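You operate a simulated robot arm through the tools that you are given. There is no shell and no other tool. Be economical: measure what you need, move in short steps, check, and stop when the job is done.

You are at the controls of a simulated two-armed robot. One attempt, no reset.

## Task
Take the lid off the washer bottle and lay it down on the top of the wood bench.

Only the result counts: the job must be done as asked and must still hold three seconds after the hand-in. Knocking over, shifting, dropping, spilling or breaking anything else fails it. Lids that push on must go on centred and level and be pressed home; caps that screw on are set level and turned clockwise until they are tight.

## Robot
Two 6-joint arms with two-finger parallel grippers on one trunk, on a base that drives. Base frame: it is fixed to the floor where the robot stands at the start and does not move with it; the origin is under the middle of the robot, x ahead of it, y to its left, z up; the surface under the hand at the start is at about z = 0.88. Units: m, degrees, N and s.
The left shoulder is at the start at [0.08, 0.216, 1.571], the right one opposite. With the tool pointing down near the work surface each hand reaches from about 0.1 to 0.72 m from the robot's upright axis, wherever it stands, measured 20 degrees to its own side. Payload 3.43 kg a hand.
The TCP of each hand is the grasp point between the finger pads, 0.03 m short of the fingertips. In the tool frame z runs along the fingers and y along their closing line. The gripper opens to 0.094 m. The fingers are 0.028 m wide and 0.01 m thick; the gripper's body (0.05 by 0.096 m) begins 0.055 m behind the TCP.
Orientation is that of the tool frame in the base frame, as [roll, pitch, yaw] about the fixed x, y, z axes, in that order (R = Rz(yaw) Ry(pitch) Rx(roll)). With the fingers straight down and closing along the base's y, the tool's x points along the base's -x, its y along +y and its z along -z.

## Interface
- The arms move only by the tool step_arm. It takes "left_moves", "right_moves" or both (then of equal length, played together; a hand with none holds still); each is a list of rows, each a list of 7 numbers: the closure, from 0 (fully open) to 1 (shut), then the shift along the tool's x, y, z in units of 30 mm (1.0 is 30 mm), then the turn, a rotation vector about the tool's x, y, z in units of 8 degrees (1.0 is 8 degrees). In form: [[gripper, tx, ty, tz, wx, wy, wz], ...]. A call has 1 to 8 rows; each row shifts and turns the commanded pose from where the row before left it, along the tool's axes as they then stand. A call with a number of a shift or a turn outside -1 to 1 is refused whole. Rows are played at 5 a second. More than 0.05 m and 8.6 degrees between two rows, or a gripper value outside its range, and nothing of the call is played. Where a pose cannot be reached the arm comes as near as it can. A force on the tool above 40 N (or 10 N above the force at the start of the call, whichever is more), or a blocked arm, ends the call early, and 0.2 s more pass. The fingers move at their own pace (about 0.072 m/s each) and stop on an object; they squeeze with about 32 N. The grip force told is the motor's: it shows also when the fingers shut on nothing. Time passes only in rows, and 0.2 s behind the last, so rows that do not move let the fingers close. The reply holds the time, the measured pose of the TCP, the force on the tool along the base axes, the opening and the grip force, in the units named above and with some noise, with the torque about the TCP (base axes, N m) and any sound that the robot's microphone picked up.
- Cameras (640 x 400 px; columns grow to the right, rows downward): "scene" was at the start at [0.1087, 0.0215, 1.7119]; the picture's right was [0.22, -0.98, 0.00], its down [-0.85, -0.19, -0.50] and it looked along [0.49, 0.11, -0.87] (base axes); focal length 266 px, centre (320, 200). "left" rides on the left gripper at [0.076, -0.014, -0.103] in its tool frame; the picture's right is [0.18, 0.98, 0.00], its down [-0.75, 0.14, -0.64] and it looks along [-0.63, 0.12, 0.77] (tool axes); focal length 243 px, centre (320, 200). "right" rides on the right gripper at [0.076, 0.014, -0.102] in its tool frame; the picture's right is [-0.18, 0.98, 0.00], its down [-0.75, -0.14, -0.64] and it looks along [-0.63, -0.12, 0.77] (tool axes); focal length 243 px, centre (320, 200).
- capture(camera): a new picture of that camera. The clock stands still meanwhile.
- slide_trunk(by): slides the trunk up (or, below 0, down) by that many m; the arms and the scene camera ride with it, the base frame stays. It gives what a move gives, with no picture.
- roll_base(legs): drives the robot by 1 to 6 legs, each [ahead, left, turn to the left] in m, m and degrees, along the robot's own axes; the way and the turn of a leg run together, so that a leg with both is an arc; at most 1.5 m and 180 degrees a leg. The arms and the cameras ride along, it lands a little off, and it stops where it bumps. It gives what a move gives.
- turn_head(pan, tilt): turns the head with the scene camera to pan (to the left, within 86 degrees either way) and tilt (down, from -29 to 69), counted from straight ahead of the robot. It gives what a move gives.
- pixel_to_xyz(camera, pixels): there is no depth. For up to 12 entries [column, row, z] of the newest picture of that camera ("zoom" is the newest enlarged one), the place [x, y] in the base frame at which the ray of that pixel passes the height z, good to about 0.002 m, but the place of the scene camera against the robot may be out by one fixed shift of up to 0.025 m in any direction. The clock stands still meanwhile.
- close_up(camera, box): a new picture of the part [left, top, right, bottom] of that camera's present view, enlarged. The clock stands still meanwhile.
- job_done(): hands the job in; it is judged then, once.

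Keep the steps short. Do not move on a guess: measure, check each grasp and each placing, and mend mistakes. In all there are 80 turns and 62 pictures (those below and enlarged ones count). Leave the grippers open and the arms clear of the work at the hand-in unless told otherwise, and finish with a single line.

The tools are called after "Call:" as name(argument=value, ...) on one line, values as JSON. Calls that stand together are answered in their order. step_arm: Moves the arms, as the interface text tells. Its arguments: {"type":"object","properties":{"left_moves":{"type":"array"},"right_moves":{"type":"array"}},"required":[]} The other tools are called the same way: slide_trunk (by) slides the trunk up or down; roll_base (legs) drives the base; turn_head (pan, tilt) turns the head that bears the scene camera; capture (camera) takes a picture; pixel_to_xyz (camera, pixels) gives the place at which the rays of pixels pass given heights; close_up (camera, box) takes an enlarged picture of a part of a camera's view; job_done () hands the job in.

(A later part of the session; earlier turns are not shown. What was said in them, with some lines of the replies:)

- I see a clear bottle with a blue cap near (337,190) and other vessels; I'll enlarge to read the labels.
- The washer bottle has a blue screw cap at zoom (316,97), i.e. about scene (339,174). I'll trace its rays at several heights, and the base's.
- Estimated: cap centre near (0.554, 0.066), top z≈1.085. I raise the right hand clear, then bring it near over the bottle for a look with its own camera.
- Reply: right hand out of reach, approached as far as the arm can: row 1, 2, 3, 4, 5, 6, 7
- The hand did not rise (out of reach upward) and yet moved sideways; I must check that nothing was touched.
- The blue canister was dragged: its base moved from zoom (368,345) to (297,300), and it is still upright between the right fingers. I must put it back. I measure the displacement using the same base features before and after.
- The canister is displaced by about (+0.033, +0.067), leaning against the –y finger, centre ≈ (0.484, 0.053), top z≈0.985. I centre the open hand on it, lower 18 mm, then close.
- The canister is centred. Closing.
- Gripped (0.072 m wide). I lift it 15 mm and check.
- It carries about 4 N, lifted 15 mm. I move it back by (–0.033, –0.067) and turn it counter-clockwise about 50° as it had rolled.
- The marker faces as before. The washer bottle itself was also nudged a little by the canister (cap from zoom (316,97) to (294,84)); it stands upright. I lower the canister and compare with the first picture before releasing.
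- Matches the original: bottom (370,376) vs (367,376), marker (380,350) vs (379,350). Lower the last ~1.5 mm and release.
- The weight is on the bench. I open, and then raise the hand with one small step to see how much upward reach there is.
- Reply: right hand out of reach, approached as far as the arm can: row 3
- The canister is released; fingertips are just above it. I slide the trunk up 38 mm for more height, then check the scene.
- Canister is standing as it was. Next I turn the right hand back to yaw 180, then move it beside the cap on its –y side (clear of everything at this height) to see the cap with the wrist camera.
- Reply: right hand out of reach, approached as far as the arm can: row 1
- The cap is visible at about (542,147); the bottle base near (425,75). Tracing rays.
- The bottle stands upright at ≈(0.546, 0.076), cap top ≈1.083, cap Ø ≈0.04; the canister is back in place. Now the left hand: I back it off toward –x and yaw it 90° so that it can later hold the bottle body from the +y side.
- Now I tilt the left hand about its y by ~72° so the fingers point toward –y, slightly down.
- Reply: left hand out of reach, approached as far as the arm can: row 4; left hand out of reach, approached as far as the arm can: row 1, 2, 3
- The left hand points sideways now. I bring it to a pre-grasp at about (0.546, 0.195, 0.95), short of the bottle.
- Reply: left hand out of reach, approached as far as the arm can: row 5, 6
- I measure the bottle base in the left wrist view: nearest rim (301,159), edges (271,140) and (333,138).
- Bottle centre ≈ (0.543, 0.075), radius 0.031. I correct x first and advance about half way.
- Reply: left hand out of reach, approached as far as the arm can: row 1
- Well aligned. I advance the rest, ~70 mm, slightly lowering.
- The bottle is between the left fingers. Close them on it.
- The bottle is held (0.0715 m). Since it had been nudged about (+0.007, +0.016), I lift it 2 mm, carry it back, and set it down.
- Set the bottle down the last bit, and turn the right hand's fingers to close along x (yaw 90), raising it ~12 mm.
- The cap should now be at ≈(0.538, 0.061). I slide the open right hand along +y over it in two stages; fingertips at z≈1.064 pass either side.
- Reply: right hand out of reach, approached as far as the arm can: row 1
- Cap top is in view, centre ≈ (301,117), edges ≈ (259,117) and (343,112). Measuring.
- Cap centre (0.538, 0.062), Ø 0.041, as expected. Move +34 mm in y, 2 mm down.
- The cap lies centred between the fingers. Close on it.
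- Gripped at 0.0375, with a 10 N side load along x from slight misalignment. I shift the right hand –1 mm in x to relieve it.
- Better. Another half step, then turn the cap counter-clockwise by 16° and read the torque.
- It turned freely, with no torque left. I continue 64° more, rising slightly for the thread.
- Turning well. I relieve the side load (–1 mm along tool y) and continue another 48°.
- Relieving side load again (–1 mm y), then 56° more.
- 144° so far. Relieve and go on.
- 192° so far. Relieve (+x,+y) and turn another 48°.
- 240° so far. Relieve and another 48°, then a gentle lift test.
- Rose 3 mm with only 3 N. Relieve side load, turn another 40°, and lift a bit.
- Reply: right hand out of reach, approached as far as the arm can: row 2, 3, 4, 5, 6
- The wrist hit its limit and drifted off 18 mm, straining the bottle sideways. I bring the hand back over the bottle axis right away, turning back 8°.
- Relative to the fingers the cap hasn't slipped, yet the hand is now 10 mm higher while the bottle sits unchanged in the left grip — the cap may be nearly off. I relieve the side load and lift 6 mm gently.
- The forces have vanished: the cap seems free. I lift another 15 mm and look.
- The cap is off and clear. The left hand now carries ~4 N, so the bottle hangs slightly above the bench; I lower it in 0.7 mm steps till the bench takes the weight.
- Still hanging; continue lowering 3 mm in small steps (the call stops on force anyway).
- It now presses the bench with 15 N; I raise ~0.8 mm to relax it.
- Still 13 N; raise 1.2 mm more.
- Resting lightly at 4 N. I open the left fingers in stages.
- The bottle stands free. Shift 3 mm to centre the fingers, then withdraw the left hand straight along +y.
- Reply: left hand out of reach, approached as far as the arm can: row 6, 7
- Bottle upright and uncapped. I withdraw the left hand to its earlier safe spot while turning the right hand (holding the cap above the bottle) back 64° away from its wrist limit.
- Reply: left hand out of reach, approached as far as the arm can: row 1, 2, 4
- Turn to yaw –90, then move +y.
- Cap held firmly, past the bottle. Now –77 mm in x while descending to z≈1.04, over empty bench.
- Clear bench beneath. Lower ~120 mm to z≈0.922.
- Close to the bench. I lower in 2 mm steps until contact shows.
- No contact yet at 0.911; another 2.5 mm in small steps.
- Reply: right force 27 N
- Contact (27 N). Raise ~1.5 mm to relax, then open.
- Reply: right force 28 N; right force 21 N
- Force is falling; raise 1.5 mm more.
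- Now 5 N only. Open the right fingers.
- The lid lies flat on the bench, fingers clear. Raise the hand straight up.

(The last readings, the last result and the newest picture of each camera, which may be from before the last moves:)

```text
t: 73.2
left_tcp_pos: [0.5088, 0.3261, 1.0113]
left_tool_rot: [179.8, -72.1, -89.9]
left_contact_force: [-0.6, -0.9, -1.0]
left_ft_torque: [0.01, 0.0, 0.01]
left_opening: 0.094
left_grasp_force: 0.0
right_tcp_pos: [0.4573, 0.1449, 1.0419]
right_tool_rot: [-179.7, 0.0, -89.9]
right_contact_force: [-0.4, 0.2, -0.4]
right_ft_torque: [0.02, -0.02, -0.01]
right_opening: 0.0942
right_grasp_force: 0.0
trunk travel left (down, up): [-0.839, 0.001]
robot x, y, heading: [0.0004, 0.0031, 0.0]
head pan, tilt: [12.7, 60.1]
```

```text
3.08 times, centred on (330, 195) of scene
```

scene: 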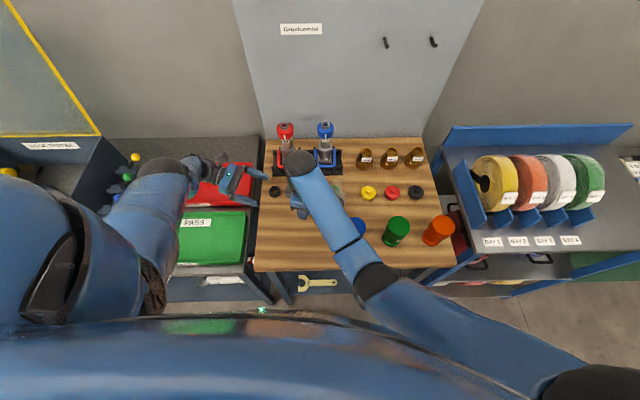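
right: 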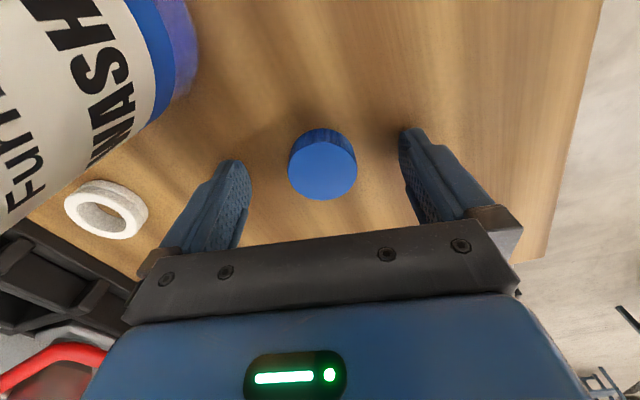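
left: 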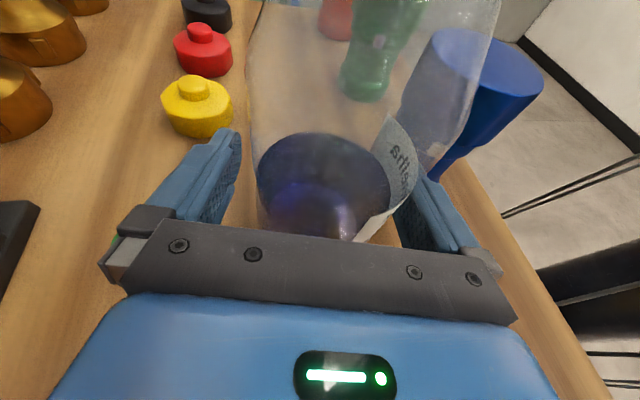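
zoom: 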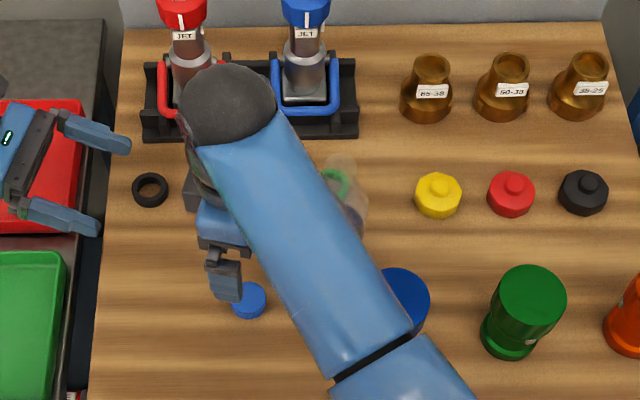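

Lid on the bench at left-front; now I clear the right arm: partly close fingers so they can't touch the bottle, step –20 mm x, then go –y in checked stages at this height (25 mm above the canisters).

Call:
step_arm(right_moves=[[0.9, 0, 0.33, 0, 0, 0, 0], [0.9, 0, 0.33, 0, 0, 0, 0], [0.9, 0, 0, 0, 0, 0, 0], [0.9, 0.7, 0, 0, 0, 0, 0], [0.9, 0.7, 0, 0, 0, 0, 0], [0.9, 0.7, 0, 0, 0, 0, 0], [0.9, 0, 0, 0, 0, 0, 0]])

```text
t: 74.8
left_tcp_pos: [0.5075, 0.3282, 1.0113]
left_tool_rot: [179.9, -72.1, -89.9]
left_contact_force: [-0.5, 0.3, -0.3]
left_ft_torque: [-0.02, -0.02, -0.03]
left_opening: 0.0939
left_grasp_force: 0.0
right_tcp_pos: [0.4405, 0.0822, 1.0402]
right_tool_rot: [-179.9, 0.1, -89.9]
right_contact_force: [-0.4, 0.2, 0.4]
right_ft_torque: [0.01, 0.01, 0.01]
right_opening: 0.0096
right_grasp_force: 0.1
trunk travel left (down, up): [-0.839, 0.001]
robot x, y, heading: [0.0012, -0.0007, 0.3]
head pan, tilt: [12.7, 60.1]
```

Height holds at 1.040. Continue –y by 140 mm.

Call:
step_arm(right_moves=[[0.9, 0.8, 0, 0, 0, 0, 0], [0.9, 0.8, 0, 0, 0, 0, 0], [0.9, 0.8, 0, 0, 0, 0, 0], [0.9, 0.8, 0, 0, 0, 0, 0], [0.9, 0.8, 0, 0, 0, 0, 0], [0.9, 0.7, 0, 0, 0, 0, 0], [0.9, 0, 0, 0, 0, 0, 0]])

Call:
close_up(camera="scene", box=[240, 130, 420, 260])

```text
t: 76.4
left_tcp_pos: [0.5082, 0.3272, 1.0112]
left_tool_rot: [-180.0, -72.1, -89.9]
left_contact_force: [-0.8, -0.1, -0.4]
left_ft_torque: [-0.01, -0.01, 0.03]
left_opening: 0.094
left_grasp_force: 0.1
right_tcp_pos: [0.4398, -0.0609, 1.0396]
right_tool_rot: [-179.9, 0.0, -89.9]
right_contact_force: [0.5, 0.3, -0.5]
right_ft_torque: [-0.01, -0.02, 0.02]
right_opening: 0.0095
right_grasp_force: 0.1
trunk travel left (down, up): [-0.839, 0.001]
robot x, y, heading: [-0.0, 0.0002, -0.0]
head pan, tilt: [12.7, 60.1]
```

```text
3.08 times, centred on (330, 195) of scene
```

zoom: 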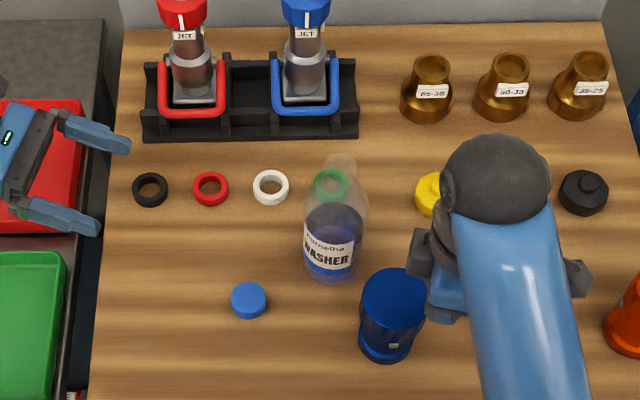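

Bottle upright, lid on the bench. I open the right gripper and verify the positions of canister and bottle against the start.

Call:
step_arm(right_moves=[[0, 0, 0, 0, 0, 0, 0], [0, 0, 0, 0, 0, 0, 0], [0, 0, 0, 0, 0, 0, 0], [0, 0, 0, 0, 0, 0, 0]])

Call:
pixel_to_xyz(camera="zoom", pixels=[[386, 362, 0.88], [359, 338, 0.88], [414, 336, 0.88], [330, 283, 0.88], [304, 265, 0.88], [360, 265, 0.88]])

Call:
close_up(camera="scene", box=[260, 150, 420, 250])

```text
t: 77.4
left_tcp_pos: [0.5078, 0.3279, 1.0122]
left_tool_rot: [179.8, -72.0, -90.0]
left_contact_force: [1.0, -0.5, 0.4]
left_ft_torque: [-0.01, 0.0, 0.01]
left_opening: 0.0939
left_grasp_force: 0.1
right_tcp_pos: [0.4401, -0.0608, 1.0387]
right_tool_rot: [-179.9, 0.1, -89.9]
right_contact_force: [0.2, 0.7, -0.1]
right_ft_torque: [0.02, 0.0, 0.03]
right_opening: 0.0942
right_grasp_force: 0.1
trunk travel left (down, up): [-0.839, 0.001]
robot x, y, heading: [-0.0013, -0.0022, 0.1]
head pan, tilt: [12.7, 60.1]
```

```text
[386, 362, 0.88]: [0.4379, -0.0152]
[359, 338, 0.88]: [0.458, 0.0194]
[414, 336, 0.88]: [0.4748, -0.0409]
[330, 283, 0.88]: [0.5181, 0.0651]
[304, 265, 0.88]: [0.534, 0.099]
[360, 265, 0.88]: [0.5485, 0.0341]
```

```text
4.00 times, centred on (340, 200) of scene
```

zoom: 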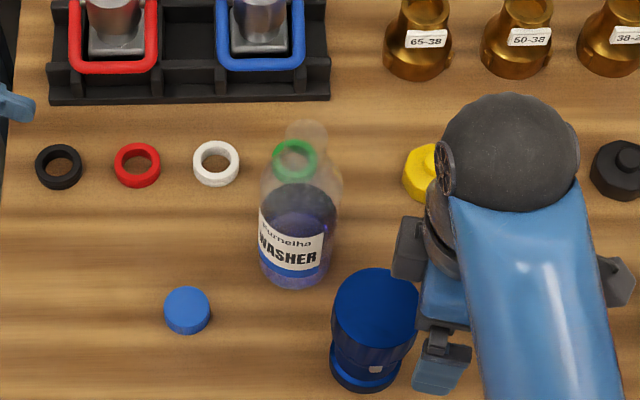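

The lid lies flat on the bench. The bottle is upright and open, the canister is within about 3 mm of its first place, and both grippers are open and clear. I hand in.

Call:
job_done()

```text
The job is handed in.
```

The washer bottle's lid is off and lying flat on the wood bench, but early on I dragged the blue canister about 7 cm and nudged the bottle with it; I put both back to within about 3 to 5 mm, so the "no shifting" rule was broken along the way.
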